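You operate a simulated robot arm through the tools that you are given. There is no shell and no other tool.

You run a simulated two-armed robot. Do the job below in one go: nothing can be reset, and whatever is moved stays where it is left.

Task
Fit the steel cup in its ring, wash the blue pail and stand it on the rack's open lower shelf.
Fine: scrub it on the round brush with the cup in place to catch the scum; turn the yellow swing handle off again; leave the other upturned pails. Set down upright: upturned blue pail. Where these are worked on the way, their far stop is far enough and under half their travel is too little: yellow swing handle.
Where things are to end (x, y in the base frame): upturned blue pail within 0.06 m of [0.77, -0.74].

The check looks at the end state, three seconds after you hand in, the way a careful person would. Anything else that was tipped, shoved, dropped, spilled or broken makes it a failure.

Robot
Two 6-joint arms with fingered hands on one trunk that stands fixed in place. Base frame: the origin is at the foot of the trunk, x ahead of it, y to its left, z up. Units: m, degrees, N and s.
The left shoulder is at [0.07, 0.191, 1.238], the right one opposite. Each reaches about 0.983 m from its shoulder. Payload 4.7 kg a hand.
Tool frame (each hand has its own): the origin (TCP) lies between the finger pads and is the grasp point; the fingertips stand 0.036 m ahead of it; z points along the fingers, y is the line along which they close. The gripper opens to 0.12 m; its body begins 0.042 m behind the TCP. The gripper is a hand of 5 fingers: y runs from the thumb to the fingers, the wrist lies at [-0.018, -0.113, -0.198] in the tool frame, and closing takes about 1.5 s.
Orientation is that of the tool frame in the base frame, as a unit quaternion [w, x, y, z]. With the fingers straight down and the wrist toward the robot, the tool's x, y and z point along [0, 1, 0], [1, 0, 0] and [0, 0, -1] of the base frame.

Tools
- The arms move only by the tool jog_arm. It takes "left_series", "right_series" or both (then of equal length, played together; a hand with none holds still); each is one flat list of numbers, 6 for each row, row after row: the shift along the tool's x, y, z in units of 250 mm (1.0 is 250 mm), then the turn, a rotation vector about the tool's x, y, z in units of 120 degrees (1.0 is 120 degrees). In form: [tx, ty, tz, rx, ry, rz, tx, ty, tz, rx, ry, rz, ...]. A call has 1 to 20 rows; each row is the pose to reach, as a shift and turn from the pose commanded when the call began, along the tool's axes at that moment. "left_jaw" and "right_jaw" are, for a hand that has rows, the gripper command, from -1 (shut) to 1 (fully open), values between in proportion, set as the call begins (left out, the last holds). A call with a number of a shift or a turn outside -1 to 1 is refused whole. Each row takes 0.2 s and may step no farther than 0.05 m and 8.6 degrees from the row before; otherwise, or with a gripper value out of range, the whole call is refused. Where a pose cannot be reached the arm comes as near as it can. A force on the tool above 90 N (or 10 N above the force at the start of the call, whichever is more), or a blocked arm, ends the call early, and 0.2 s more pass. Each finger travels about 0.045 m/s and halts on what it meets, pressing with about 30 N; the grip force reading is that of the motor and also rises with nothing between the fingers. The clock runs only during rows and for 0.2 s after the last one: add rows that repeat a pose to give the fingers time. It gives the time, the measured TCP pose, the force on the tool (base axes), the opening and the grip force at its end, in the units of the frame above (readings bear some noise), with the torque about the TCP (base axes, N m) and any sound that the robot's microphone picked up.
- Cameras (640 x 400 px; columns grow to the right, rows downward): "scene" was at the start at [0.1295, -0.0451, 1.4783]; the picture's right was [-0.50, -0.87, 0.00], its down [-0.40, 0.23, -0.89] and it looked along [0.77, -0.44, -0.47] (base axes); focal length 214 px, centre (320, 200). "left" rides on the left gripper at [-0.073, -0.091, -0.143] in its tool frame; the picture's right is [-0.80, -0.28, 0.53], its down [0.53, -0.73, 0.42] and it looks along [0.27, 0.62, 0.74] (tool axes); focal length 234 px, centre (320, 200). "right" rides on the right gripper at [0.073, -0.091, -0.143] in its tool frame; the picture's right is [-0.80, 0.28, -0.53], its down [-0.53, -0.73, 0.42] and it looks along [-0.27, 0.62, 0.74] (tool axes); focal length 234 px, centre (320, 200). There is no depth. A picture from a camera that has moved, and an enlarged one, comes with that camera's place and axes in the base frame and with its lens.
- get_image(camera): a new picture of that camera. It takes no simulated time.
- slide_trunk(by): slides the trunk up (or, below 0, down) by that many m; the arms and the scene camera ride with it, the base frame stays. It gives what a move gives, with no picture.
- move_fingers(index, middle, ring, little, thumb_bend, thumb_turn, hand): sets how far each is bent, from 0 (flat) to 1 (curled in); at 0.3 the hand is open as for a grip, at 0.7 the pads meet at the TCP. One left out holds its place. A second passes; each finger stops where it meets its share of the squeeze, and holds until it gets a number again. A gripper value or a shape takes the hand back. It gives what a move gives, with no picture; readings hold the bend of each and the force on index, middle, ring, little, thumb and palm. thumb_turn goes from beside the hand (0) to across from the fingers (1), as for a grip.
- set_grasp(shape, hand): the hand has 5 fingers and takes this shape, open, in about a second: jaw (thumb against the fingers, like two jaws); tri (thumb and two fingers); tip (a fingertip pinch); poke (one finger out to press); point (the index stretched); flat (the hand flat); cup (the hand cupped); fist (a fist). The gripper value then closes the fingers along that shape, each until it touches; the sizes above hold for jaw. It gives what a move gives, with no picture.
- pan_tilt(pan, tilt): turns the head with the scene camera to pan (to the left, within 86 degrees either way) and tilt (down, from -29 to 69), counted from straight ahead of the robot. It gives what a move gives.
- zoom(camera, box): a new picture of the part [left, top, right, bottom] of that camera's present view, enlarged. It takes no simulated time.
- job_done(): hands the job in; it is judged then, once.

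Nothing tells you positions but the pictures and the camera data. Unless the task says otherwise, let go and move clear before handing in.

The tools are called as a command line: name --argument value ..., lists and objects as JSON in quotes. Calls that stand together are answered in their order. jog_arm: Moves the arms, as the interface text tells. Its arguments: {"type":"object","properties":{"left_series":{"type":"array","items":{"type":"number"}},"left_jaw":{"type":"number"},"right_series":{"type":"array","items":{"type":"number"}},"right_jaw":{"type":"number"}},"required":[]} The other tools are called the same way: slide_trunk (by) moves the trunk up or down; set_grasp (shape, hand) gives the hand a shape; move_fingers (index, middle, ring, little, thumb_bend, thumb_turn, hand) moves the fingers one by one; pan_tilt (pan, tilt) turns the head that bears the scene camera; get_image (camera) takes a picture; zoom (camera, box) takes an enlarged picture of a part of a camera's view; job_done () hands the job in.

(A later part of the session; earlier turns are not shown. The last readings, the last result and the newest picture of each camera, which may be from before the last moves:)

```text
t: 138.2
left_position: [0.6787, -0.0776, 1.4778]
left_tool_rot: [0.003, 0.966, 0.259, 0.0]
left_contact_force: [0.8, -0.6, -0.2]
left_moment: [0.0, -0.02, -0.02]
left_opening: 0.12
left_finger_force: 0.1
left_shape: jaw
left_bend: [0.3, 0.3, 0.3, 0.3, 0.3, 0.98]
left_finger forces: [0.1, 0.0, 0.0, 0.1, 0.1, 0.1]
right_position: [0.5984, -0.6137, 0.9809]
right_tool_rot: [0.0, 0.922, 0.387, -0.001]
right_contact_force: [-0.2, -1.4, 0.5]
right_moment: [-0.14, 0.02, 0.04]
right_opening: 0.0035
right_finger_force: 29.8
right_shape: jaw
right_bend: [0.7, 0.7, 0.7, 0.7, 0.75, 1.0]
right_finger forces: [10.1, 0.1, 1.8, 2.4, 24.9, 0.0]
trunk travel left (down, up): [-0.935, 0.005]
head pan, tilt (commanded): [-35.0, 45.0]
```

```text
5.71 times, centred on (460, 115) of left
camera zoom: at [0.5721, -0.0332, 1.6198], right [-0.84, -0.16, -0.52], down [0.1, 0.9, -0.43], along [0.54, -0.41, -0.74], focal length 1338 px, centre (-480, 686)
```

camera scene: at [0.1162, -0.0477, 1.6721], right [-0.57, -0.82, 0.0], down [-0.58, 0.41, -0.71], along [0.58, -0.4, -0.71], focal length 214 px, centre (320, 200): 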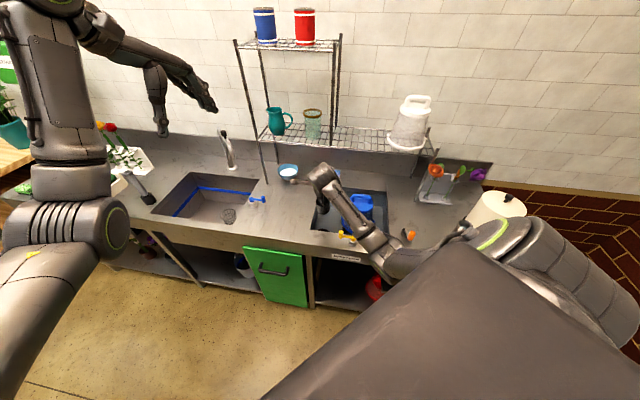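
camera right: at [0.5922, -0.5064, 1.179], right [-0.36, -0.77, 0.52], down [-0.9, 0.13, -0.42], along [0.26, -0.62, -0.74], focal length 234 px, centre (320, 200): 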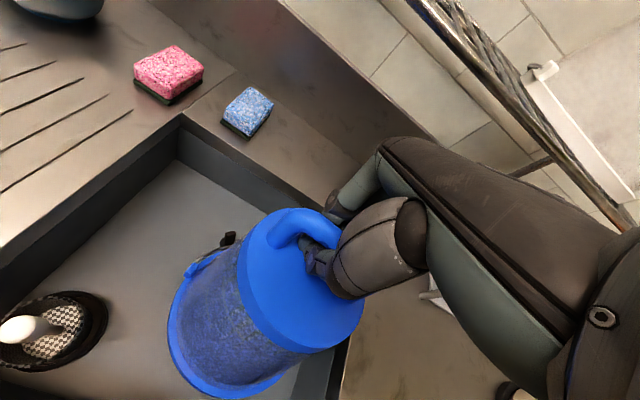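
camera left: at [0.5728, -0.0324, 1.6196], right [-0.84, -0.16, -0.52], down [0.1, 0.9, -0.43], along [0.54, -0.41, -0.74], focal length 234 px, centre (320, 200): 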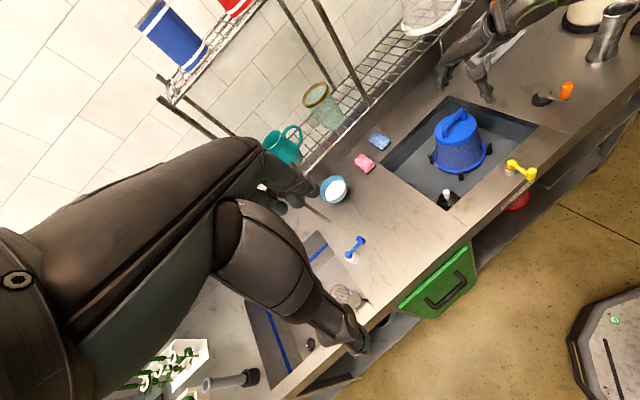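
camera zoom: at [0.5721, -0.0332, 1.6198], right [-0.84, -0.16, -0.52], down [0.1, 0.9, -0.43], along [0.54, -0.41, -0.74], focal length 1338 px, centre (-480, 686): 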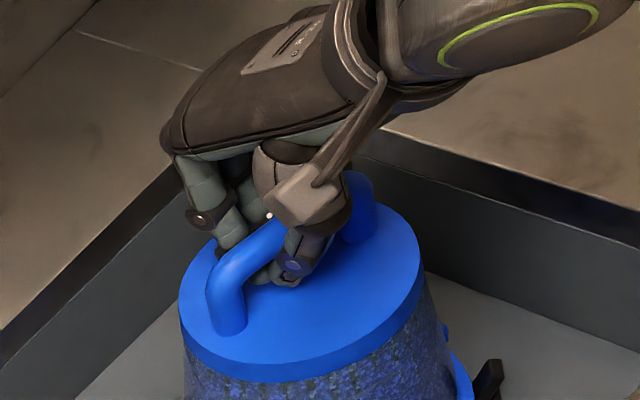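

The fingers closed under the bar again, so the bar is higher than I assumed. I'll reopen, rise about 16 mm and close for a real pinch on the bar.

jog_arm --right_series '[0, 0, 0, 0, 0, 0, 0, 0, 0, 0, 0, 0, 0, 0, 0, 0, 0, 0, 0, 0, 0, 0, 0, 0, 0, 0, 0, 0, 0, 0, 0, 0, 0, 0, 0, 0, 0, 0, -0.064, 0, 0, 0, 0, 0, -0.064, 0, 0, 0]' --right_jaw 0.6

zoom --camera "right" --box '[180, 150, 420, 350]'

jog_arm --right_series '[0, 0, 0, 0, 0, 0, 0, 0, 0, 0, 0, 0, 0, 0, 0, 0, 0, 0, 0, 0, 0, 0, 0, 0, 0, 0, 0, 0, 0, 0, 0, 0, 0, 0, 0, 0, 0, 0, 0, 0, 0, 0, 0, 0, 0, 0, 0, 0]' --right_jaw -1

zoom --camera "right" --box '[180, 150, 420, 350]'

zoom --camera "left" --box '[420, 80, 500, 150]'

```text
t: 140.0
left_position: [0.6792, -0.0767, 1.4777]
left_tool_rot: [0.002, 0.966, 0.258, 0.0]
left_contact_force: [0.1, 0.6, -0.2]
left_moment: [-0.02, -0.03, -0.02]
left_opening: 0.1197
left_finger_force: 0.1
left_shape: jaw
left_bend: [0.3, 0.3, 0.3, 0.3, 0.3, 0.98]
left_finger forces: [0.0, 0.0, 0.0, 0.0, 0.0, 0.0]
right_position: [0.5983, -0.6138, 0.9971]
right_tool_rot: [0.0, 0.922, 0.387, 0.001]
right_contact_force: [1.3, -0.4, 0.3]
right_moment: [0.01, 0.01, -0.02]
right_opening: 0.0958
right_finger_force: 0.0
right_shape: jaw
right_bend: [0.26, 0.34, 0.32, 0.33, 0.52, 0.99]
right_finger forces: [0.0, 0.0, 0.1, 0.0, 0.0, 0.1]
trunk travel left (down, up): [-0.935, 0.005]
head pan, tilt (commanded): [-35.0, 45.0]
```

```text
2.00 times, centred on (300, 250) of right
camera zoom: at [0.5842, -0.4979, 1.142], right [-0.36, -0.77, 0.53], down [-0.9, 0.13, -0.42], along [0.26, -0.62, -0.74], focal length 468 px, centre (360, 100)
```

zoom: 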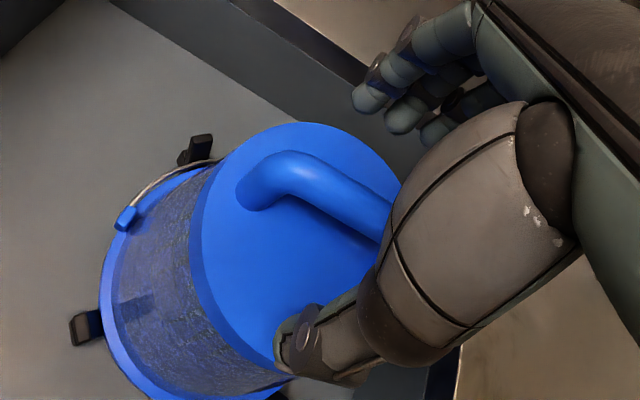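

```text
t: 141.8
left_position: [0.6792, -0.0769, 1.4777]
left_tool_rot: [0.002, 0.966, 0.258, 0.001]
left_contact_force: [0.2, -0.3, -1.3]
left_moment: [0.01, -0.02, 0.0]
left_opening: 0.1196
left_finger_force: 0.0
left_shape: jaw
left_bend: [0.3, 0.3, 0.3, 0.3, 0.3, 0.98]
left_finger forces: [0.0, 0.0, 0.1, 0.1, 0.0, 0.0]
right_position: [0.5983, -0.6138, 0.9986]
right_tool_rot: [0.0, 0.922, 0.387, 0.0]
right_contact_force: [-0.2, 0.4, 0.2]
right_moment: [-0.03, 0.0, 0.01]
right_opening: 0.0119
right_finger_force: 29.8
right_shape: jaw
right_bend: [0.71, 0.66, 0.67, 0.7, 0.74, 1.0]
right_finger forces: [16.0, 6.9, 2.8, 0.1, 26.3, 0.0]
trunk travel left (down, up): [-0.935, 0.005]
head pan, tilt (commanded): [-35.0, 45.0]
```

```text
2.00 times, centred on (300, 250) of right
camera zoom: at [0.5843, -0.4982, 1.1416], right [-0.36, -0.77, 0.53], down [-0.9, 0.13, -0.42], along [0.26, -0.62, -0.74], focal length 468 px, centre (360, 100)
```

zoom: 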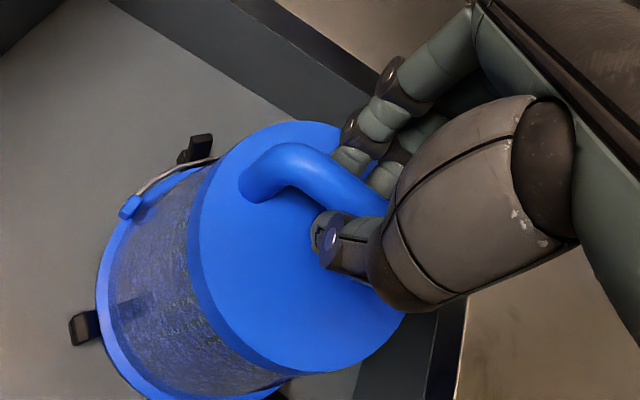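

```text
5.71 times, centred on (460, 115) of left
camera zoom: at [0.5722, -0.0331, 1.6198], right [-0.84, -0.16, -0.52], down [0.1, 0.9, -0.43], along [0.54, -0.41, -0.74], focal length 1338 px, centre (-480, 686)
```

zoom: 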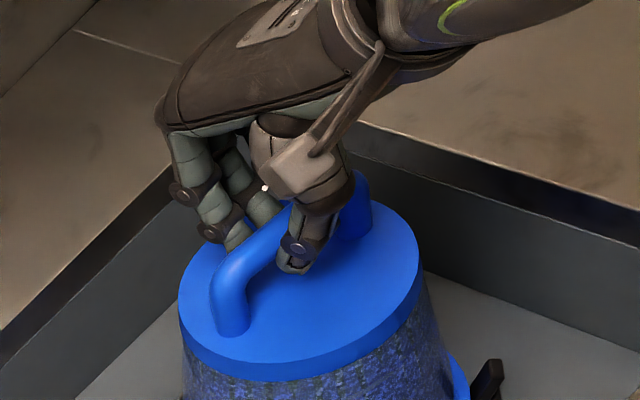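

Now it's a proper pinch (thumb 26 N against index/middle/ring). I'll take a baseline look at the film and then scrub again with this firm grip.

zoom --camera "left" --box '[430, 110, 500, 180]'

jog_arm --right_series '[0, 0, -0.01, 0, 0, -0.0667, 0, 0, -0.01, 0, 0, -0.1333, 0, 0, -0.01, 0, 0, -0.2, 0, 0, -0.01, 0, 0, -0.1333, 0, 0, -0.01, 0, 0, -0.0667, 0, 0, -0.01, 0, 0, 0, 0, 0, -0.01, 0, 0, 0.0667, 0, 0, -0.01, 0, 0, 0.1333, 0, 0, -0.01, 0, 0, 0.2, 0, 0, -0.01, 0, 0, 0.1333, 0, 0, -0.01, 0, 0, 0.0667, 0, 0, -0.01, 0, 0, 0, 0, 0, -0.01, 0, 0, -0.0667, 0, 0, -0.01, 0, 0, -0.1333, 0, 0, -0.01, 0, 0, -0.2, 0, 0, -0.01, 0, 0, -0.1333, 0, 0, -0.01, 0, 0, -0.0667, 0, 0, -0.01, 0, 0, 0]'

zoom --camera "left" --box '[430, 110, 500, 180]'

```text
5.71 times, centred on (465, 145) of left
camera zoom: at [0.5722, -0.0331, 1.6198], right [-0.84, -0.16, -0.52], down [0.1, 0.9, -0.43], along [0.54, -0.41, -0.74], focal length 1338 px, centre (-509, 514)
```

zoom: 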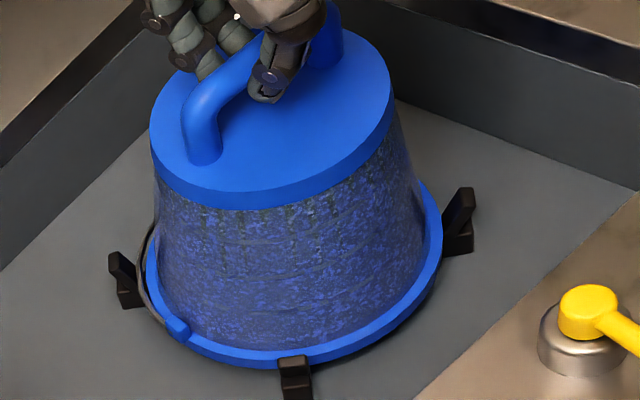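

```text
t: 145.6
left_position: [0.6792, -0.0769, 1.4783]
left_tool_rot: [0.001, 0.966, 0.258, -0.001]
left_contact_force: [-0.3, 0.0, -0.7]
left_moment: [-0.01, -0.02, -0.02]
left_opening: 0.1198
left_finger_force: 0.0
left_shape: jaw
left_bend: [0.3, 0.3, 0.3, 0.3, 0.3, 0.98]
left_finger forces: [0.0, 0.0, 0.1, 0.0, 0.0, 0.0]
right_position: [0.5988, -0.6132, 1.0003]
right_tool_rot: [0.001, 0.922, 0.386, 0.0]
right_contact_force: [0.0, -1.0, -3.1]
right_moment: [0.01, -0.03, 0.0]
right_opening: 0.0121
right_finger_force: 30.3
right_shape: jaw
right_bend: [0.71, 0.67, 0.69, 0.7, 0.74, 1.0]
right_finger forces: [16.8, 6.7, 3.1, 0.0, 26.7, 0.0]
trunk travel left (down, up): [-0.935, 0.005]
head pan, tilt (commanded): [-35.0, 45.0]
```

```text
5.71 times, centred on (465, 145) of left
camera zoom: at [0.5728, -0.0331, 1.6196], right [-0.84, -0.16, -0.52], down [0.1, 0.9, -0.43], along [0.54, -0.41, -0.74], focal length 1338 px, centre (-509, 514)
```

zoom: 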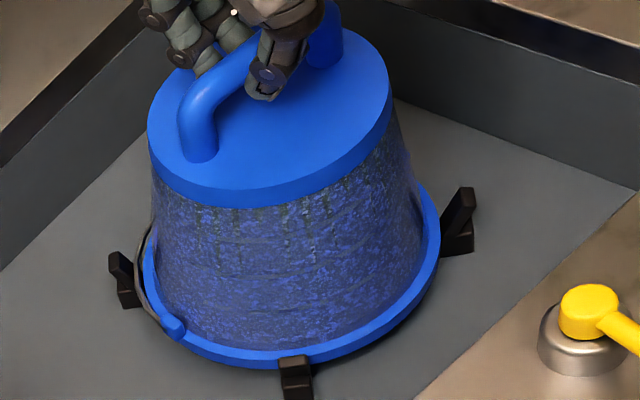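

I'll take a very high zoom of one patch of film now, scrub a lot, and then compare the same patch.

jog_arm --right_series '[0, 0, 0.01, 0, 0, 0, 0, 0, 0.01, 0, 0, 0]'

zoom --camera "left" --box '[445, 140, 477, 160]'

zoom --camera "scene" --box '[355, 200, 387, 220]'

zoom --camera "right" --box '[220, 230, 280, 340]'

```text
t: 146.2
left_position: [0.6784, -0.0768, 1.4778]
left_tool_rot: [0.002, 0.966, 0.258, -0.001]
left_contact_force: [0.2, 0.9, 0.5]
left_moment: [-0.01, 0.02, 0.01]
left_opening: 0.12
left_finger_force: 0.1
left_shape: jaw
left_bend: [0.3, 0.3, 0.3, 0.3, 0.3, 0.98]
left_finger forces: [0.0, 0.0, 0.0, 0.1, 0.0, 0.0]
right_position: [0.5999, -0.6148, 0.9972]
right_tool_rot: [-0.001, 0.922, 0.387, 0.0]
right_contact_force: [0.3, -0.5, -1.4]
right_moment: [-0.02, 0.02, 0.02]
right_opening: 0.0116
right_finger_force: 30.2
right_shape: jaw
right_bend: [0.71, 0.67, 0.69, 0.7, 0.74, 1.0]
right_finger forces: [16.6, 6.6, 2.9, 0.0, 26.6, 0.0]
trunk travel left (down, up): [-0.935, 0.005]
head pan, tilt (commanded): [-35.0, 45.0]
```

```text
16.00 times, centred on (461, 150) of left
camera zoom: at [0.5724, -0.0329, 1.6198], right [-0.84, -0.16, -0.52], down [0.1, 0.9, -0.43], along [0.54, -0.41, -0.74], focal length 3747 px, centre (-1936, 1000)
```

zoom: 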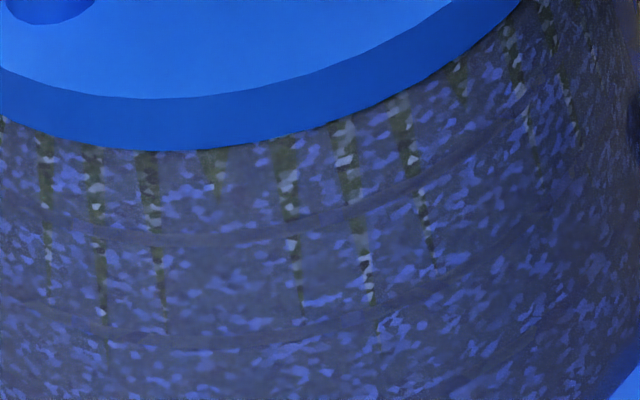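

```text
16.00 times, centred on (371, 210) of scene
camera zoom: at [0.1176, -0.0461, 1.6721], right [-0.57, -0.82, 0.0], down [-0.58, 0.41, -0.71], along [0.58, -0.41, -0.71], focal length 3432 px, centre (-496, 40)
```

zoom: 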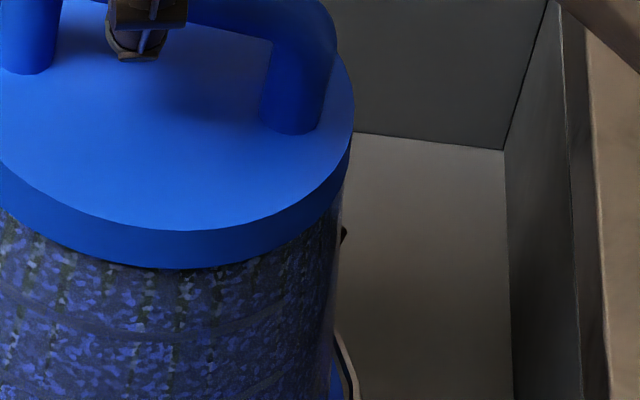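

```text
3.64 times, centred on (250, 285) of right
camera zoom: at [0.5849, -0.498, 1.1419], right [-0.36, -0.77, 0.53], down [-0.9, 0.13, -0.42], along [0.26, -0.63, -0.74], focal length 852 px, centre (574, -109)
```

zoom: 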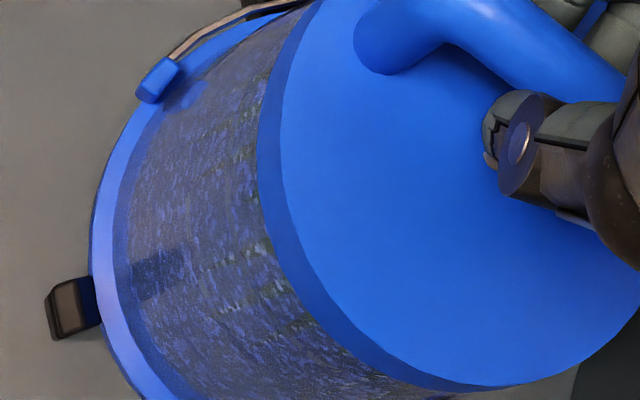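

jog_arm --right_series '[0, 0, -0.19, 0, 0, -0.0667, 0, 0, -0.38, 0, 0, -0.1333, 0, 0, -0.19, 0, 0, -0.0667, 0, 0, 0, 0, 0, 0, 0, 0, -0.19, 0, 0, 0.0667, 0, 0, -0.38, 0, 0, 0.1333, 0, 0, -0.19, 0, 0, 0.0667, 0, 0, 0, 0, 0, 0, 0, 0, -0.19, 0, 0, -0.0667, 0, 0, -0.38, 0, 0, -0.1333, 0, 0, -0.19, 0, 0, -0.0667, 0, 0, 0, 0, 0, 0, 0, 0, -0.19, 0, 0, 0.0667, 0, 0, -0.38, 0, 0, 0.1333, 0, 0, -0.19, 0, 0, 0.0667, 0, 0, 0, 0, 0, 0, 0, 0, -0.19, 0, 0, -0.0667, 0, 0, -0.38, 0, 0, -0.1333, 0, 0, -0.19, 0, 0, -0.0667, 0, 0, 0, 0, 0, 0]'

jog_arm --right_series '[0, 0, -0.19, 0, 0, -0.0667, 0, 0, -0.38, 0, 0, -0.1333, 0, 0, -0.19, 0, 0, -0.0667, 0, 0, 0, 0, 0, 0, 0, 0, -0.19, 0, 0, 0.0667, 0, 0, -0.38, 0, 0, 0.1333, 0, 0, -0.19, 0, 0, 0.0667, 0, 0, 0, 0, 0, 0, 0, 0, -0.19, 0, 0, -0.0667, 0, 0, -0.38, 0, 0, -0.1333, 0, 0, -0.19, 0, 0, -0.0667, 0, 0, 0, 0, 0, 0, 0, 0, -0.19, 0, 0, 0.0667, 0, 0, -0.38, 0, 0, 0.1333, 0, 0, -0.19, 0, 0, 0.0667, 0, 0, 0, 0, 0, 0, 0, 0, -0.19, 0, 0, -0.0667, 0, 0, -0.38, 0, 0, -0.1333, 0, 0, -0.19, 0, 0, -0.0667, 0, 0, 0, 0, 0, 0]'

zoom --camera "left" --box '[445, 140, 477, 160]'

zoom --camera "right" --box '[220, 230, 280, 340]'

zoom --camera "left" --box '[430, 110, 500, 180]'

```text
t: 150.4
left_position: [0.6805, -0.0765, 1.4769]
left_tool_rot: [0.001, 0.966, 0.258, -0.001]
left_contact_force: [0.4, 0.1, -0.5]
left_moment: [-0.02, 0.01, -0.01]
left_opening: 0.1196
left_finger_force: 0.1
left_shape: jaw
left_bend: [0.3, 0.3, 0.3, 0.3, 0.3, 0.98]
left_finger forces: [0.2, 0.0, 0.0, 0.1, 0.0, 0.0]
right_position: [0.6, -0.6138, 0.9972]
right_tool_rot: [0.0, 0.923, 0.385, 0.001]
right_contact_force: [0.4, 0.0, -1.8]
right_moment: [-0.02, -0.01, -0.03]
right_opening: 0.012
right_finger_force: 29.9
right_shape: jaw
right_bend: [0.71, 0.67, 0.7, 0.7, 0.75, 1.0]
right_finger forces: [17.0, 6.5, 3.3, 0.0, 27.0, 0.0]
trunk travel left (down, up): [-0.935, 0.005]
head pan, tilt (commanded): [-35.0, 45.0]
```

```text
t: 154.6
left_position: [0.6798, -0.0761, 1.4785]
left_tool_rot: [0.001, 0.966, 0.257, -0.002]
left_contact_force: [-0.4, 0.4, 0.4]
left_moment: [0.01, 0.0, -0.02]
left_opening: 0.1198
left_finger_force: 0.1
left_shape: jaw
left_bend: [0.3, 0.3, 0.3, 0.3, 0.3, 0.98]
left_finger forces: [0.0, 0.0, 0.0, 0.0, 0.0, 0.0]
right_position: [0.5986, -0.6142, 0.9967]
right_tool_rot: [0.0, 0.923, 0.386, 0.0]
right_contact_force: [-0.6, -0.5, -2.9]
right_moment: [-0.09, 0.07, 0.03]
right_opening: 0.0126
right_finger_force: 29.8
right_shape: jaw
right_bend: [0.71, 0.67, 0.7, 0.7, 0.75, 1.0]
right_finger forces: [17.6, 6.1, 3.6, 0.1, 27.1, 0.0]
trunk travel left (down, up): [-0.935, 0.005]
head pan, tilt (commanded): [-35.0, 45.0]
```

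```text
16.00 times, centred on (461, 150) of left
camera zoom: at [0.5738, -0.0326, 1.6194], right [-0.84, -0.16, -0.52], down [0.1, 0.9, -0.43], along [0.54, -0.41, -0.74], focal length 3747 px, centre (-1936, 1000)
```

zoom: 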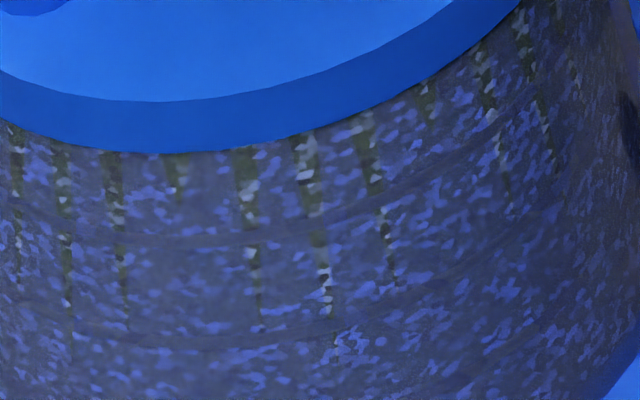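

```text
3.64 times, centred on (250, 285) of right
camera zoom: at [0.5853, -0.4978, 1.1409], right [-0.36, -0.77, 0.53], down [-0.9, 0.13, -0.42], along [0.26, -0.63, -0.74], focal length 852 px, centre (574, -109)
```

zoom: 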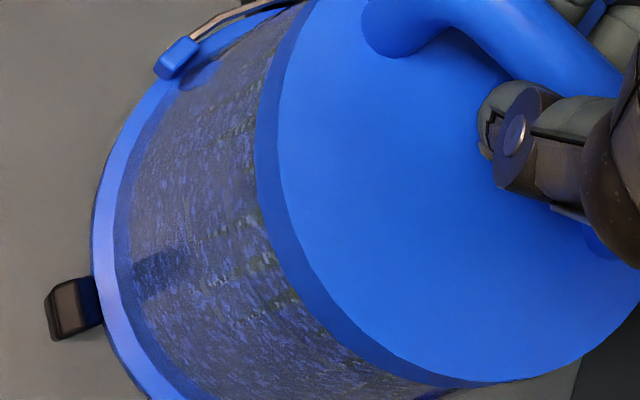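

```text
5.71 times, centred on (465, 145) of left
camera zoom: at [0.5738, -0.0326, 1.6194], right [-0.84, -0.16, -0.52], down [0.1, 0.9, -0.43], along [0.54, -0.41, -0.74], focal length 1338 px, centre (-509, 514)
```

zoom: 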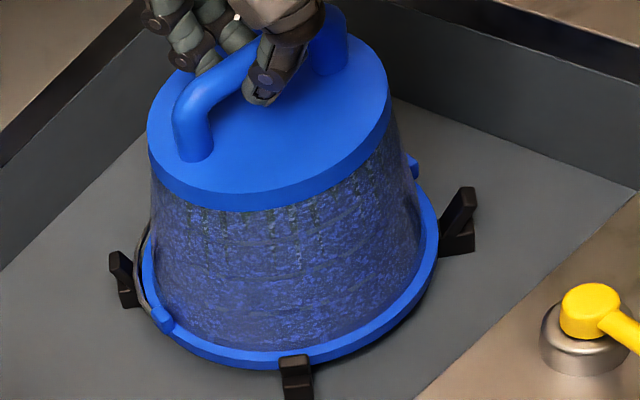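

The film is unchanged by that motion, so some condition is missing. I'll lift the pail and look closely at the brush head and those grey arcs — are they water or just fixed pipes?

jog_arm --right_series '[0, 0, -0.19, 0, 0, 0, 0, 0, -0.38, 0, 0, 0, 0, 0, -0.57, 0, 0, 0, 0, 0, -0.76, 0, 0, 0, 0, 0, -0.95, 0, 0, 0]'

zoom --camera "left" --box '[440, 130, 490, 175]'

zoom --camera "scene" --box '[345, 200, 395, 240]'

zoom --camera "left" --box '[430, 60, 500, 150]'

```text
t: 155.8
left_position: [0.6779, -0.0765, 1.4776]
left_tool_rot: [0.002, 0.966, 0.258, -0.001]
left_contact_force: [-0.6, -0.2, 0.0]
left_moment: [0.0, -0.02, -0.02]
left_opening: 0.1199
left_finger_force: 0.1
left_shape: jaw
left_bend: [0.3, 0.3, 0.3, 0.3, 0.3, 0.98]
left_finger forces: [0.1, 0.0, 0.0, 0.0, 0.1, 0.1]
right_position: [0.5974, -0.6131, 1.237]
right_tool_rot: [0.0, 0.922, 0.387, 0.001]
right_contact_force: [0.1, 0.2, -1.5]
right_moment: [-0.01, 0.01, -0.02]
right_opening: 0.0121
right_finger_force: 29.8
right_shape: jaw
right_bend: [0.71, 0.67, 0.7, 0.7, 0.75, 1.0]
right_finger forces: [16.9, 6.2, 3.0, 0.0, 26.2, 0.0]
trunk travel left (down, up): [-0.935, 0.005]
head pan, tilt (commanded): [-35.0, 45.0]
```

```text
8.89 times, centred on (465, 152) of left
camera zoom: at [0.5721, -0.032, 1.6198], right [-0.84, -0.16, -0.52], down [0.1, 0.9, -0.43], along [0.54, -0.41, -0.74], focal length 2082 px, centre (-969, 622)
```

zoom: 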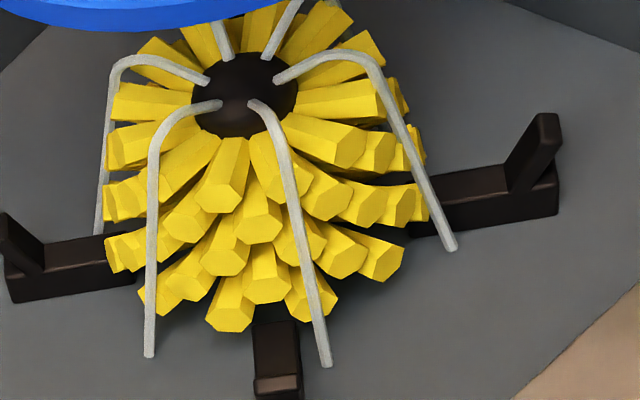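

```text
10.00 times, centred on (370, 220) of scene
camera zoom: at [0.1173, -0.0452, 1.672], right [-0.57, -0.82, 0.0], down [-0.58, 0.41, -0.71], along [0.58, -0.41, -0.71], focal length 2145 px, centre (-180, 0)
```

zoom: 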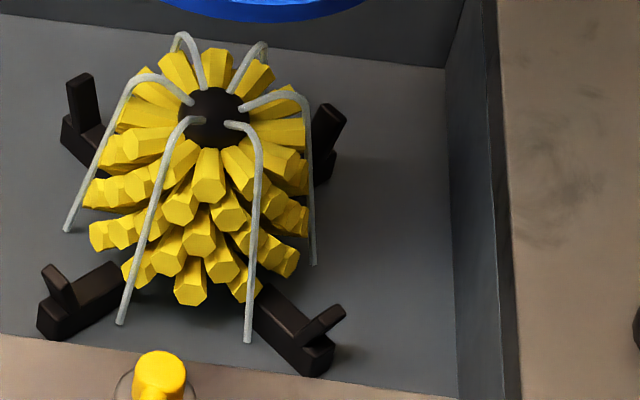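

```text
4.44 times, centred on (465, 105) of left
camera zoom: at [0.5721, -0.032, 1.6198], right [-0.84, -0.16, -0.52], down [0.1, 0.9, -0.43], along [0.54, -0.41, -0.74], focal length 1041 px, centre (-324, 622)
```

zoom: 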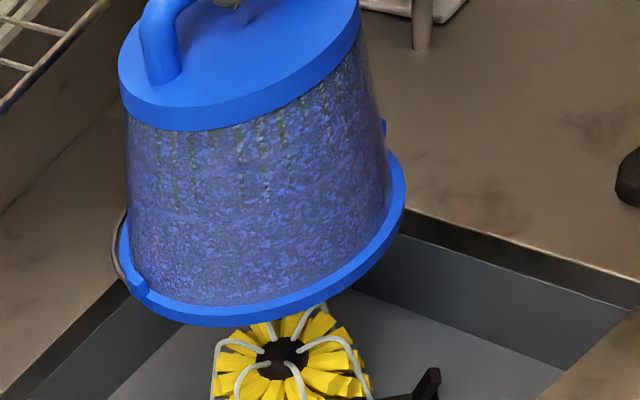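

The arcs do look like water. Perhaps it needs sustained uninterrupted scrubbing without leaving the brush. I'll lower it back to the seat and twist continuously for a long spell.

jog_arm --right_series '[0, 0, 0.19, 0, 0, 0, 0, 0, 0.38, 0, 0, 0, 0, 0, 0.57, 0, 0, 0, 0, 0, 0.76, 0, 0, 0, 0, 0, 0.9, 0, 0, 0, 0, 0, 0.945, 0, 0, 0]'

zoom --camera "left" --box '[430, 110, 500, 180]'

```text
t: 157.2
left_position: [0.6789, -0.0775, 1.4766]
left_tool_rot: [0.002, 0.966, 0.258, 0.0]
left_contact_force: [-0.4, 0.3, -0.2]
left_moment: [0.0, 0.02, 0.01]
left_opening: 0.1199
left_finger_force: 0.1
left_shape: jaw
left_bend: [0.3, 0.3, 0.3, 0.3, 0.3, 0.98]
left_finger forces: [0.1, 0.0, 0.0, 0.1, 0.1, 0.0]
right_position: [0.5999, -0.6152, 0.9984]
right_tool_rot: [0.0, 0.922, 0.387, 0.001]
right_contact_force: [-0.2, -0.6, -1.3]
right_moment: [-0.05, -0.01, 0.02]
right_opening: 0.0123
right_finger_force: 29.7
right_shape: jaw
right_bend: [0.71, 0.67, 0.7, 0.7, 0.75, 1.0]
right_finger forces: [16.6, 6.0, 3.2, 0.1, 26.3, 0.0]
trunk travel left (down, up): [-0.935, 0.005]
head pan, tilt (commanded): [-35.0, 45.0]
```

```text
5.71 times, centred on (465, 145) of left
camera zoom: at [0.5722, -0.0329, 1.6199], right [-0.84, -0.16, -0.52], down [0.1, 0.9, -0.43], along [0.54, -0.41, -0.74], focal length 1338 px, centre (-509, 514)
```

zoom: 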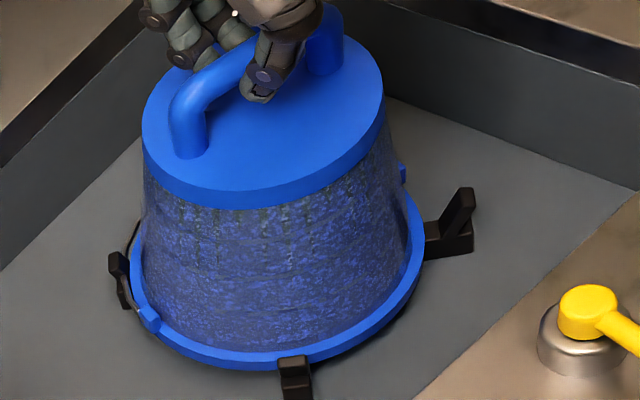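

jog_arm --right_series '[-0.024, 0, -0.03, 0, 0, 0, -0.048, 0, -0.03, 0, 0, -0.03, -0.048, 0, 0.008, 0, 0, -0.05]'

zoom --camera "left" --box '[430, 110, 500, 180]'

```text
t: 158.0
left_position: [0.6786, -0.0763, 1.4779]
left_tool_rot: [0.001, 0.966, 0.258, -0.001]
left_contact_force: [0.1, -0.4, 0.7]
left_moment: [0.02, 0.01, 0.01]
left_opening: 0.1199
left_finger_force: 0.0
left_shape: jaw
left_bend: [0.3, 0.3, 0.3, 0.3, 0.3, 0.98]
left_finger forces: [0.0, 0.1, 0.0, 0.0, 0.1, 0.0]
right_position: [0.59, -0.6218, 0.9982]
right_tool_rot: [0.002, 0.901, 0.434, 0.0]
right_contact_force: [0.1, 1.3, -0.6]
right_moment: [-0.04, 0.04, -0.03]
right_opening: 0.0122
right_finger_force: 30.0
right_shape: jaw
right_bend: [0.71, 0.67, 0.7, 0.7, 0.75, 1.0]
right_finger forces: [17.0, 5.9, 3.2, 0.0, 26.1, 0.0]
trunk travel left (down, up): [-0.935, 0.005]
head pan, tilt (commanded): [-35.0, 45.0]
```

```text
5.71 times, centred on (465, 145) of left
camera zoom: at [0.5721, -0.0326, 1.62], right [-0.84, -0.16, -0.52], down [0.1, 0.9, -0.43], along [0.54, -0.41, -0.74], focal length 1338 px, centre (-509, 514)
```

zoom: 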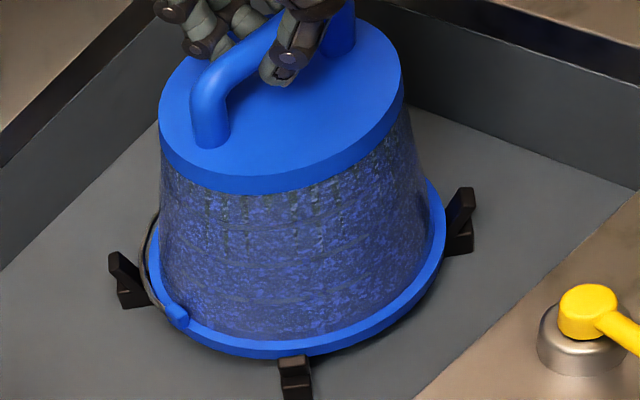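

Centred again. I'll run a long continuous twisting session at the seat.

jog_arm --right_series '[0, 0, 0, 0, 0, -0.0708, 0, 0, 0, 0, 0, -0.1417, 0, 0, 0, 0, 0, -0.0708, 0, 0, 0, 0, 0, 0, 0, 0, 0, 0, 0, 0.0708, 0, 0, 0, 0, 0, 0.1417, 0, 0, 0, 0, 0, 0.0708, 0, 0, 0, 0, 0, 0, 0, 0, 0, 0, 0, -0.0708, 0, 0, 0, 0, 0, -0.1417, 0, 0, 0, 0, 0, -0.0708, 0, 0, 0, 0, 0, 0, 0, 0, 0, 0, 0, 0.0708, 0, 0, 0, 0, 0, 0.1417, 0, 0, 0, 0, 0, 0.0708, 0, 0, 0, 0, 0, 0, 0, 0, 0, 0, 0, -0.0708, 0, 0, 0, 0, 0, -0.1417, 0, 0, 0, 0, 0, -0.0708, 0, 0, 0, 0, 0, 0]'

jog_arm --right_series '[0, 0, 0, 0, 0, 0.0708, 0, 0, 0, 0, 0, 0.1417, 0, 0, 0, 0, 0, 0.0708, 0, 0, 0, 0, 0, 0, 0, 0, 0, 0, 0, -0.0708, 0, 0, 0, 0, 0, -0.1417, 0, 0, 0, 0, 0, -0.0708, 0, 0, 0, 0, 0, 0, 0, 0, 0, 0, 0, 0.0708, 0, 0, 0, 0, 0, 0.1417, 0, 0, 0, 0, 0, 0.0708, 0, 0, 0, 0, 0, 0, 0, 0, 0, 0, 0, -0.0708, 0, 0, 0, 0, 0, -0.1417, 0, 0, 0, 0, 0, -0.0708, 0, 0, 0, 0, 0, 0, 0, 0, 0, 0, 0, 0.0708, 0, 0, 0, 0, 0, 0.1417, 0, 0, 0, 0, 0, 0.0708, 0, 0, 0, 0, 0, 0]'

jog_arm --right_series '[0, 0, 0, 0, 0, -0.0708, 0, 0, 0, 0, 0, -0.1417, 0, 0, 0, 0, 0, -0.0708, 0, 0, 0, 0, 0, 0, 0, 0, 0, 0, 0, 0.0708, 0, 0, 0, 0, 0, 0.1417, 0, 0, 0, 0, 0, 0.0708, 0, 0, 0, 0, 0, 0, 0, 0, 0, 0, 0, -0.0708, 0, 0, 0, 0, 0, -0.1417, 0, 0, 0, 0, 0, -0.0708, 0, 0, 0, 0, 0, 0, 0, 0, 0, 0, 0, 0.0708, 0, 0, 0, 0, 0, 0.1417, 0, 0, 0, 0, 0, 0.0708, 0, 0, 0, 0, 0, 0, 0, 0, 0, 0, 0, -0.0708, 0, 0, 0, 0, 0, -0.1417, 0, 0, 0, 0, 0, -0.0708, 0, 0, 0, 0, 0, 0]'

zoom --camera "left" --box '[430, 110, 500, 180]'

zoom --camera "left" --box '[445, 140, 477, 160]'

```text
t: 162.2
left_position: [0.6797, -0.0759, 1.4785]
left_tool_rot: [0.003, 0.966, 0.258, -0.001]
left_contact_force: [1.3, 0.1, -0.8]
left_moment: [-0.01, 0.01, -0.02]
left_opening: 0.12
left_finger_force: 0.0
left_shape: jaw
left_bend: [0.3, 0.3, 0.3, 0.3, 0.3, 0.98]
left_finger forces: [0.0, 0.0, 0.0, 0.1, 0.0, 0.0]
right_position: [0.5905, -0.6234, 0.9977]
right_tool_rot: [0.0, 0.901, 0.433, -0.001]
right_contact_force: [0.2, 0.9, -2.1]
right_moment: [-0.02, 0.01, -0.02]
right_opening: 0.0122
right_finger_force: 29.6
right_shape: jaw
right_bend: [0.71, 0.71, 0.7, 0.7, 0.75, 1.0]
right_finger forces: [16.8, 6.3, 2.8, 0.0, 25.5, 0.0]
trunk travel left (down, up): [-0.935, 0.005]
head pan, tilt (commanded): [-35.0, 45.0]
```

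```text
t: 166.4
left_position: [0.6776, -0.0765, 1.4798]
left_tool_rot: [0.0, 0.966, 0.258, 0.001]
left_contact_force: [0.4, 0.3, 0.3]
left_moment: [-0.02, -0.02, 0.02]
left_opening: 0.1196
left_finger_force: 0.0
left_shape: jaw
left_bend: [0.3, 0.3, 0.3, 0.3, 0.3, 0.98]
left_finger forces: [0.0, 0.1, 0.0, 0.1, 0.0, 0.1]
right_position: [0.5897, -0.6228, 0.9976]
right_tool_rot: [0.0, 0.9, 0.435, 0.0]
right_contact_force: [-0.8, 1.1, -1.1]
right_moment: [-0.01, 0.04, -0.03]
right_opening: 0.0124
right_finger_force: 30.9
right_shape: jaw
right_bend: [0.71, 0.71, 0.7, 0.7, 0.76, 1.0]
right_finger forces: [17.0, 6.3, 2.5, 0.0, 25.5, 0.0]
trunk travel left (down, up): [-0.935, 0.005]
head pan, tilt (commanded): [-35.0, 45.0]
```

```text
t: 170.6
left_position: [0.6791, -0.0762, 1.4777]
left_tool_rot: [0.002, 0.966, 0.257, -0.002]
left_contact_force: [0.9, 0.0, -0.2]
left_moment: [0.01, -0.01, 0.0]
left_opening: 0.1196
left_finger_force: 0.0
left_shape: jaw
left_bend: [0.3, 0.3, 0.3, 0.3, 0.3, 0.98]
left_finger forces: [0.0, 0.0, 0.0, 0.0, 0.0, 0.0]
right_position: [0.5907, -0.6218, 0.9972]
right_tool_rot: [0.001, 0.901, 0.434, -0.001]
right_contact_force: [0.3, -0.2, -1.3]
right_moment: [-0.03, 0.02, -0.01]
right_opening: 0.0126
right_finger_force: 30.2
right_shape: jaw
right_bend: [0.71, 0.71, 0.7, 0.7, 0.76, 1.0]
right_finger forces: [16.5, 6.3, 2.7, 0.0, 25.2, 0.0]
trunk travel left (down, up): [-0.935, 0.005]
head pan, tilt (commanded): [-35.0, 45.0]
```

```text
5.71 times, centred on (465, 145) of left
camera zoom: at [0.5732, -0.0323, 1.6195], right [-0.84, -0.16, -0.52], down [0.1, 0.9, -0.43], along [0.54, -0.41, -0.74], focal length 1338 px, centre (-509, 514)
```

zoom: 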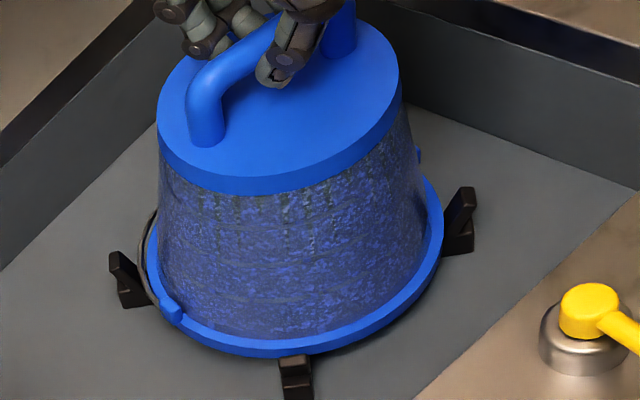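

```text
16.00 times, centred on (461, 150) of left
camera zoom: at [0.5732, -0.0323, 1.6195], right [-0.84, -0.16, -0.52], down [0.1, 0.9, -0.43], along [0.54, -0.41, -0.74], focal length 3747 px, centre (-1936, 1000)
```

zoom: 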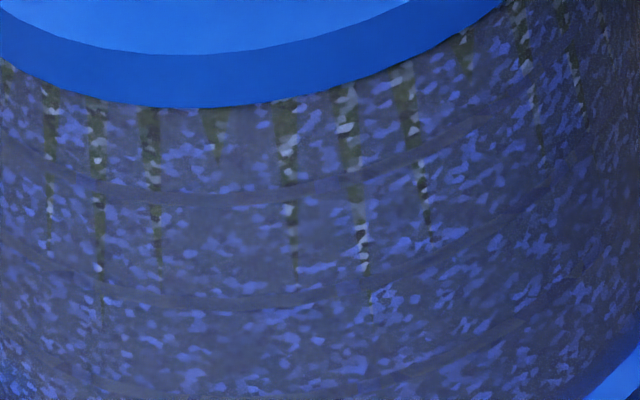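

Still no change, so simply turning it centred isn't it. I'll try actual wall contact: shift the pail so one wall rides in the bristles, and stroke up and down there.

jog_arm --right_series '[0, 0, -0.09, 0, 0, 0, 0, 0, -0.18, 0, 0, 0, -0.07, 0.056, -0.18, 0, 0, 0, -0.141, 0.112, -0.18, 0, 0, 0, -0.141, 0.112, -0.29, 0, 0, -0.05, -0.141, 0.112, -0.4, 0, 0, -0.1, -0.141, 0.112, -0.29, 0, 0, -0.05, -0.141, 0.112, -0.18, 0, 0, 0, -0.141, 0.112, -0.29, 0, 0, 0.05, -0.141, 0.112, -0.4, 0, 0, 0.1, -0.141, 0.112, -0.29, 0, 0, 0.05, -0.141, 0.112, -0.18, 0, 0, 0, -0.141, 0.112, -0.29, 0, 0, -0.05, -0.141, 0.112, -0.4, 0, 0, -0.1, -0.141, 0.112, -0.29, 0, 0, -0.05, -0.141, 0.112, -0.18, 0, 0, 0]'

zoom --camera "left" --box '[430, 90, 510, 180]'

zoom --camera "left" --box '[445, 130, 485, 165]'

```text
t: 174.0
left_position: [0.68, -0.0771, 1.4782]
left_tool_rot: [0.003, 0.966, 0.258, -0.001]
left_contact_force: [0.3, -0.4, 0.3]
left_moment: [0.02, 0.05, -0.04]
left_opening: 0.1197
left_finger_force: 0.1
left_shape: jaw
left_bend: [0.3, 0.3, 0.3, 0.3, 0.3, 0.98]
left_finger forces: [0.0, 0.1, 0.0, 0.0, 0.1, 0.0]
right_position: [0.592, -0.668, 1.0412]
right_tool_rot: [-0.001, 0.901, 0.434, 0.0]
right_contact_force: [0.3, -0.6, -1.2]
right_moment: [0.0, 0.03, 0.01]
right_opening: 0.0121
right_finger_force: 29.7
right_shape: jaw
right_bend: [0.71, 0.71, 0.7, 0.7, 0.76, 1.0]
right_finger forces: [16.1, 6.4, 2.6, 0.0, 25.5, 0.0]
trunk travel left (down, up): [-0.935, 0.005]
head pan, tilt (commanded): [-35.0, 45.0]
```

```text
4.44 times, centred on (470, 135) of left
camera zoom: at [0.5736, -0.0332, 1.6193], right [-0.84, -0.16, -0.52], down [0.1, 0.9, -0.43], along [0.54, -0.41, -0.74], focal length 1041 px, centre (-347, 489)
```

zoom: 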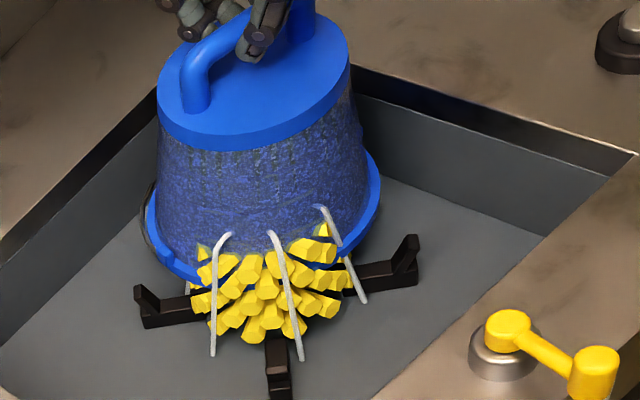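

```text
11.43 times, centred on (465, 148) of left
camera zoom: at [0.5736, -0.0332, 1.6193], right [-0.84, -0.16, -0.52], down [0.1, 0.9, -0.43], along [0.54, -0.41, -0.74], focal length 2676 px, centre (-1337, 800)
```

zoom: 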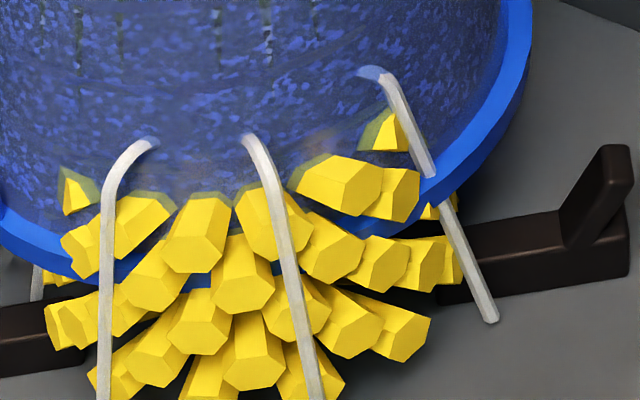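

No effect visible there either. I'll try a moderate offset (about 2 cm) orbiting just above the brackets for longer, with vertical bobbing, so the wall just brushes the bristle tips all around.

jog_arm --right_series '[0.07, -0.056, 0, 0, 0, 0, 0.141, -0.112, 0, 0, 0, 0, 0.221, -0.112, 0.02, 0, 0, 0]'

jog_arm --right_series '[-0.026, 0.062, -0.1, 0, 0, 0, -0.088, 0.088, 0, 0, 0, 0, -0.15, 0.062, -0.1, 0, 0, 0, -0.176, 0, 0, 0, 0, 0, -0.15, -0.062, -0.1, 0, 0, 0, -0.088, -0.088, 0, 0, 0, 0, -0.026, -0.062, -0.1, 0, 0, 0, 0, 0, 0, 0, 0, 0, -0.026, 0.062, -0.1, 0, 0, 0, -0.088, 0.088, 0, 0, 0, 0, -0.15, 0.062, -0.1, 0, 0, 0, -0.176, 0, 0, 0, 0, 0, -0.15, -0.062, -0.1, 0, 0, 0, -0.088, -0.088, 0, 0, 0, 0, -0.026, -0.062, -0.1, 0, 0, 0, 0, 0, 0, 0, 0, 0]'

jog_arm --right_series '[-0.026, 0.062, -0.1, 0, 0, 0, -0.088, 0.088, 0, 0, 0, 0, -0.15, 0.062, -0.1, 0, 0, 0, -0.176, 0, 0, 0, 0, 0, -0.15, -0.062, -0.1, 0, 0, 0, -0.088, -0.088, 0, 0, 0, 0, -0.026, -0.062, -0.1, 0, 0, 0, 0, 0, 0, 0, 0, 0, -0.026, 0.062, -0.1, 0, 0, 0, -0.088, 0.088, 0, 0, 0, 0, -0.15, 0.062, -0.1, 0, 0, 0, -0.176, 0, 0, 0, 0, 0, -0.15, -0.062, -0.1, 0, 0, 0, -0.088, -0.088, 0, 0, 0, 0, -0.026, -0.062, -0.1, 0, 0, 0, 0, 0, 0, 0, 0, 0]'

zoom --camera "left" --box '[430, 90, 510, 180]'

zoom --camera "scene" --box '[300, 160, 420, 250]'

```text
t: 174.8
left_position: [0.68, -0.076, 1.4763]
left_tool_rot: [0.0, 0.966, 0.259, 0.0]
left_contact_force: [0.4, 1.0, 0.5]
left_moment: [-0.01, -0.01, -0.01]
left_opening: 0.1199
left_finger_force: 0.0
left_shape: jaw
left_bend: [0.3, 0.3, 0.3, 0.3, 0.3, 0.98]
left_finger forces: [0.0, 0.0, 0.0, 0.0, 0.0, 0.0]
right_position: [0.605, -0.6065, 1.0356]
right_tool_rot: [-0.001, 0.901, 0.434, -0.001]
right_contact_force: [-0.4, 0.1, -1.3]
right_moment: [-0.03, 0.02, 0.0]
right_opening: 0.0122
right_finger_force: 30.0
right_shape: jaw
right_bend: [0.71, 0.71, 0.7, 0.7, 0.76, 1.0]
right_finger forces: [16.4, 6.4, 2.6, 0.0, 25.5, 0.0]
trunk travel left (down, up): [-0.935, 0.005]
head pan, tilt (commanded): [-35.0, 45.0]
```

```text
t: 178.2
left_position: [0.6789, -0.077, 1.4771]
left_tool_rot: [0.001, 0.966, 0.258, -0.001]
left_contact_force: [0.2, -0.3, -0.1]
left_moment: [0.0, 0.03, 0.01]
left_opening: 0.1199
left_finger_force: 0.1
left_shape: jaw
left_bend: [0.3, 0.3, 0.3, 0.3, 0.3, 0.98]
left_finger forces: [0.0, 0.0, 0.1, 0.0, 0.0, 0.0]
right_position: [0.6041, -0.6059, 1.0348]
right_tool_rot: [-0.001, 0.901, 0.433, 0.0]
right_contact_force: [0.6, -0.6, -1.7]
right_moment: [-0.02, 0.04, 0.01]
right_opening: 0.012
right_finger_force: 30.1
right_shape: jaw
right_bend: [0.71, 0.71, 0.7, 0.7, 0.76, 1.0]
right_finger forces: [16.4, 6.4, 2.7, 0.1, 25.2, 0.0]
trunk travel left (down, up): [-0.935, 0.005]
head pan, tilt (commanded): [-35.0, 45.0]
```

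```text
t: 181.6
left_position: [0.679, -0.0775, 1.4773]
left_tool_rot: [0.001, 0.966, 0.258, -0.001]
left_contact_force: [-1.2, -0.8, 0.5]
left_moment: [0.02, 0.02, 0.01]
left_opening: 0.1199
left_finger_force: 0.0
left_shape: jaw
left_bend: [0.3, 0.3, 0.3, 0.3, 0.3, 0.98]
left_finger forces: [0.0, 0.0, 0.1, 0.0, 0.0, 0.1]
right_position: [0.6041, -0.6069, 1.037]
right_tool_rot: [0.0, 0.901, 0.433, -0.001]
right_contact_force: [-0.4, 0.1, -3.5]
right_moment: [0.0, 0.02, 0.01]
right_opening: 0.0124
right_finger_force: 30.5
right_shape: jaw
right_bend: [0.71, 0.71, 0.7, 0.7, 0.76, 1.0]
right_finger forces: [16.2, 6.2, 2.8, 0.0, 24.9, 0.1]
trunk travel left (down, up): [-0.935, 0.005]
head pan, tilt (commanded): [-35.0, 45.0]
```

```text
4.44 times, centred on (470, 135) of left
camera zoom: at [0.5733, -0.0336, 1.6194], right [-0.84, -0.16, -0.52], down [0.1, 0.9, -0.43], along [0.54, -0.41, -0.74], focal length 1041 px, centre (-347, 489)
```

zoom: 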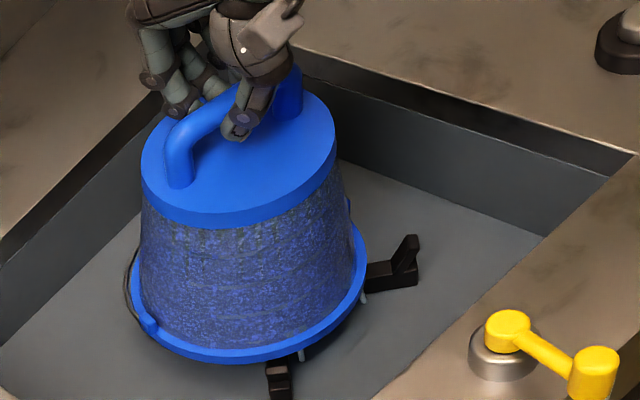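

```text
4.44 times, centred on (360, 205) of scene
camera zoom: at [0.1185, -0.0468, 1.672], right [-0.57, -0.82, 0.0], down [-0.58, 0.41, -0.71], along [0.58, -0.41, -0.71], focal length 953 px, centre (142, 178)
```

zoom: 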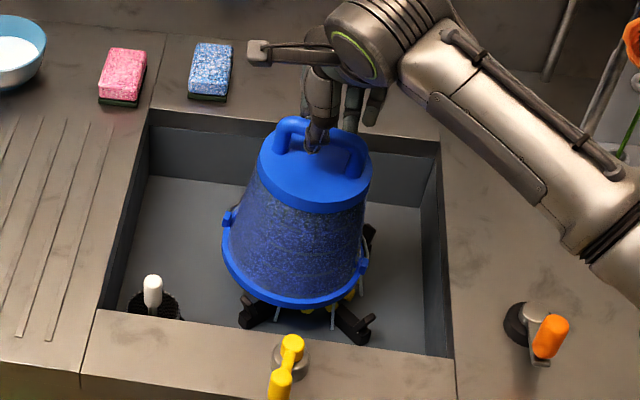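

jog_arm --right_series '[-0.044, 0, 0.03, 0, 0, 0.03, -0.088, 0, 0.065, 0, 0, 0.058]'

zoom --camera "left" --box '[435, 145, 490, 185]'

zoom --camera "scene" --box '[350, 205, 400, 245]'

```text
t: 182.2
left_position: [0.6785, -0.0773, 1.4777]
left_tool_rot: [0.001, 0.966, 0.257, -0.001]
left_contact_force: [0.7, -0.4, -1.5]
left_moment: [0.03, 0.05, 0.0]
left_opening: 0.1199
left_finger_force: 0.2
left_shape: jaw
left_bend: [0.3, 0.3, 0.3, 0.3, 0.3, 0.98]
left_finger forces: [0.0, 0.1, 0.1, 0.1, 0.0, 0.1]
right_position: [0.5887, -0.6238, 1.0206]
right_tool_rot: [-0.001, 0.926, 0.378, 0.0]
right_contact_force: [-0.3, -0.6, -2.1]
right_moment: [0.0, -0.01, -0.01]
right_opening: 0.0122
right_finger_force: 29.8
right_shape: jaw
right_bend: [0.71, 0.71, 0.7, 0.7, 0.76, 1.0]
right_finger forces: [16.0, 6.4, 2.6, 0.0, 24.8, 0.0]
trunk travel left (down, up): [-0.935, 0.005]
head pan, tilt (commanded): [-35.0, 45.0]
```

```text
10.00 times, centred on (462, 165) of left
camera zoom: at [0.5725, -0.0337, 1.6197], right [-0.84, -0.16, -0.52], down [0.1, 0.9, -0.43], along [0.54, -0.41, -0.74], focal length 2342 px, centre (-1105, 550)
```

zoom: 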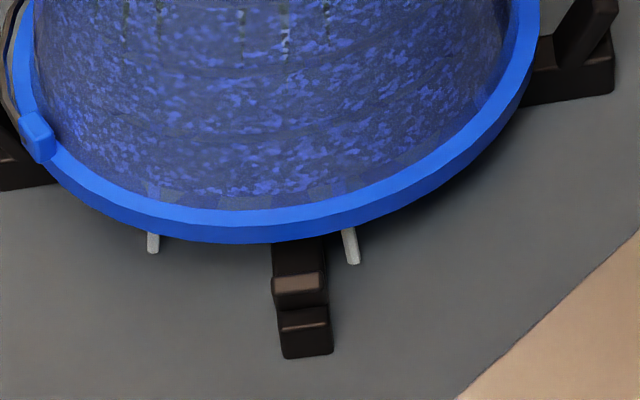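

```text
10.00 times, centred on (375, 225) of scene
camera zoom: at [0.1177, -0.047, 1.672], right [-0.57, -0.82, 0.0], down [-0.58, 0.41, -0.71], along [0.58, -0.41, -0.71], focal length 2145 px, centre (-230, -50)
```

zoom: 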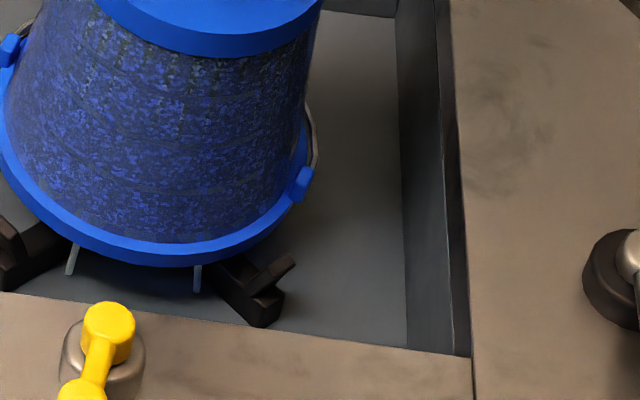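

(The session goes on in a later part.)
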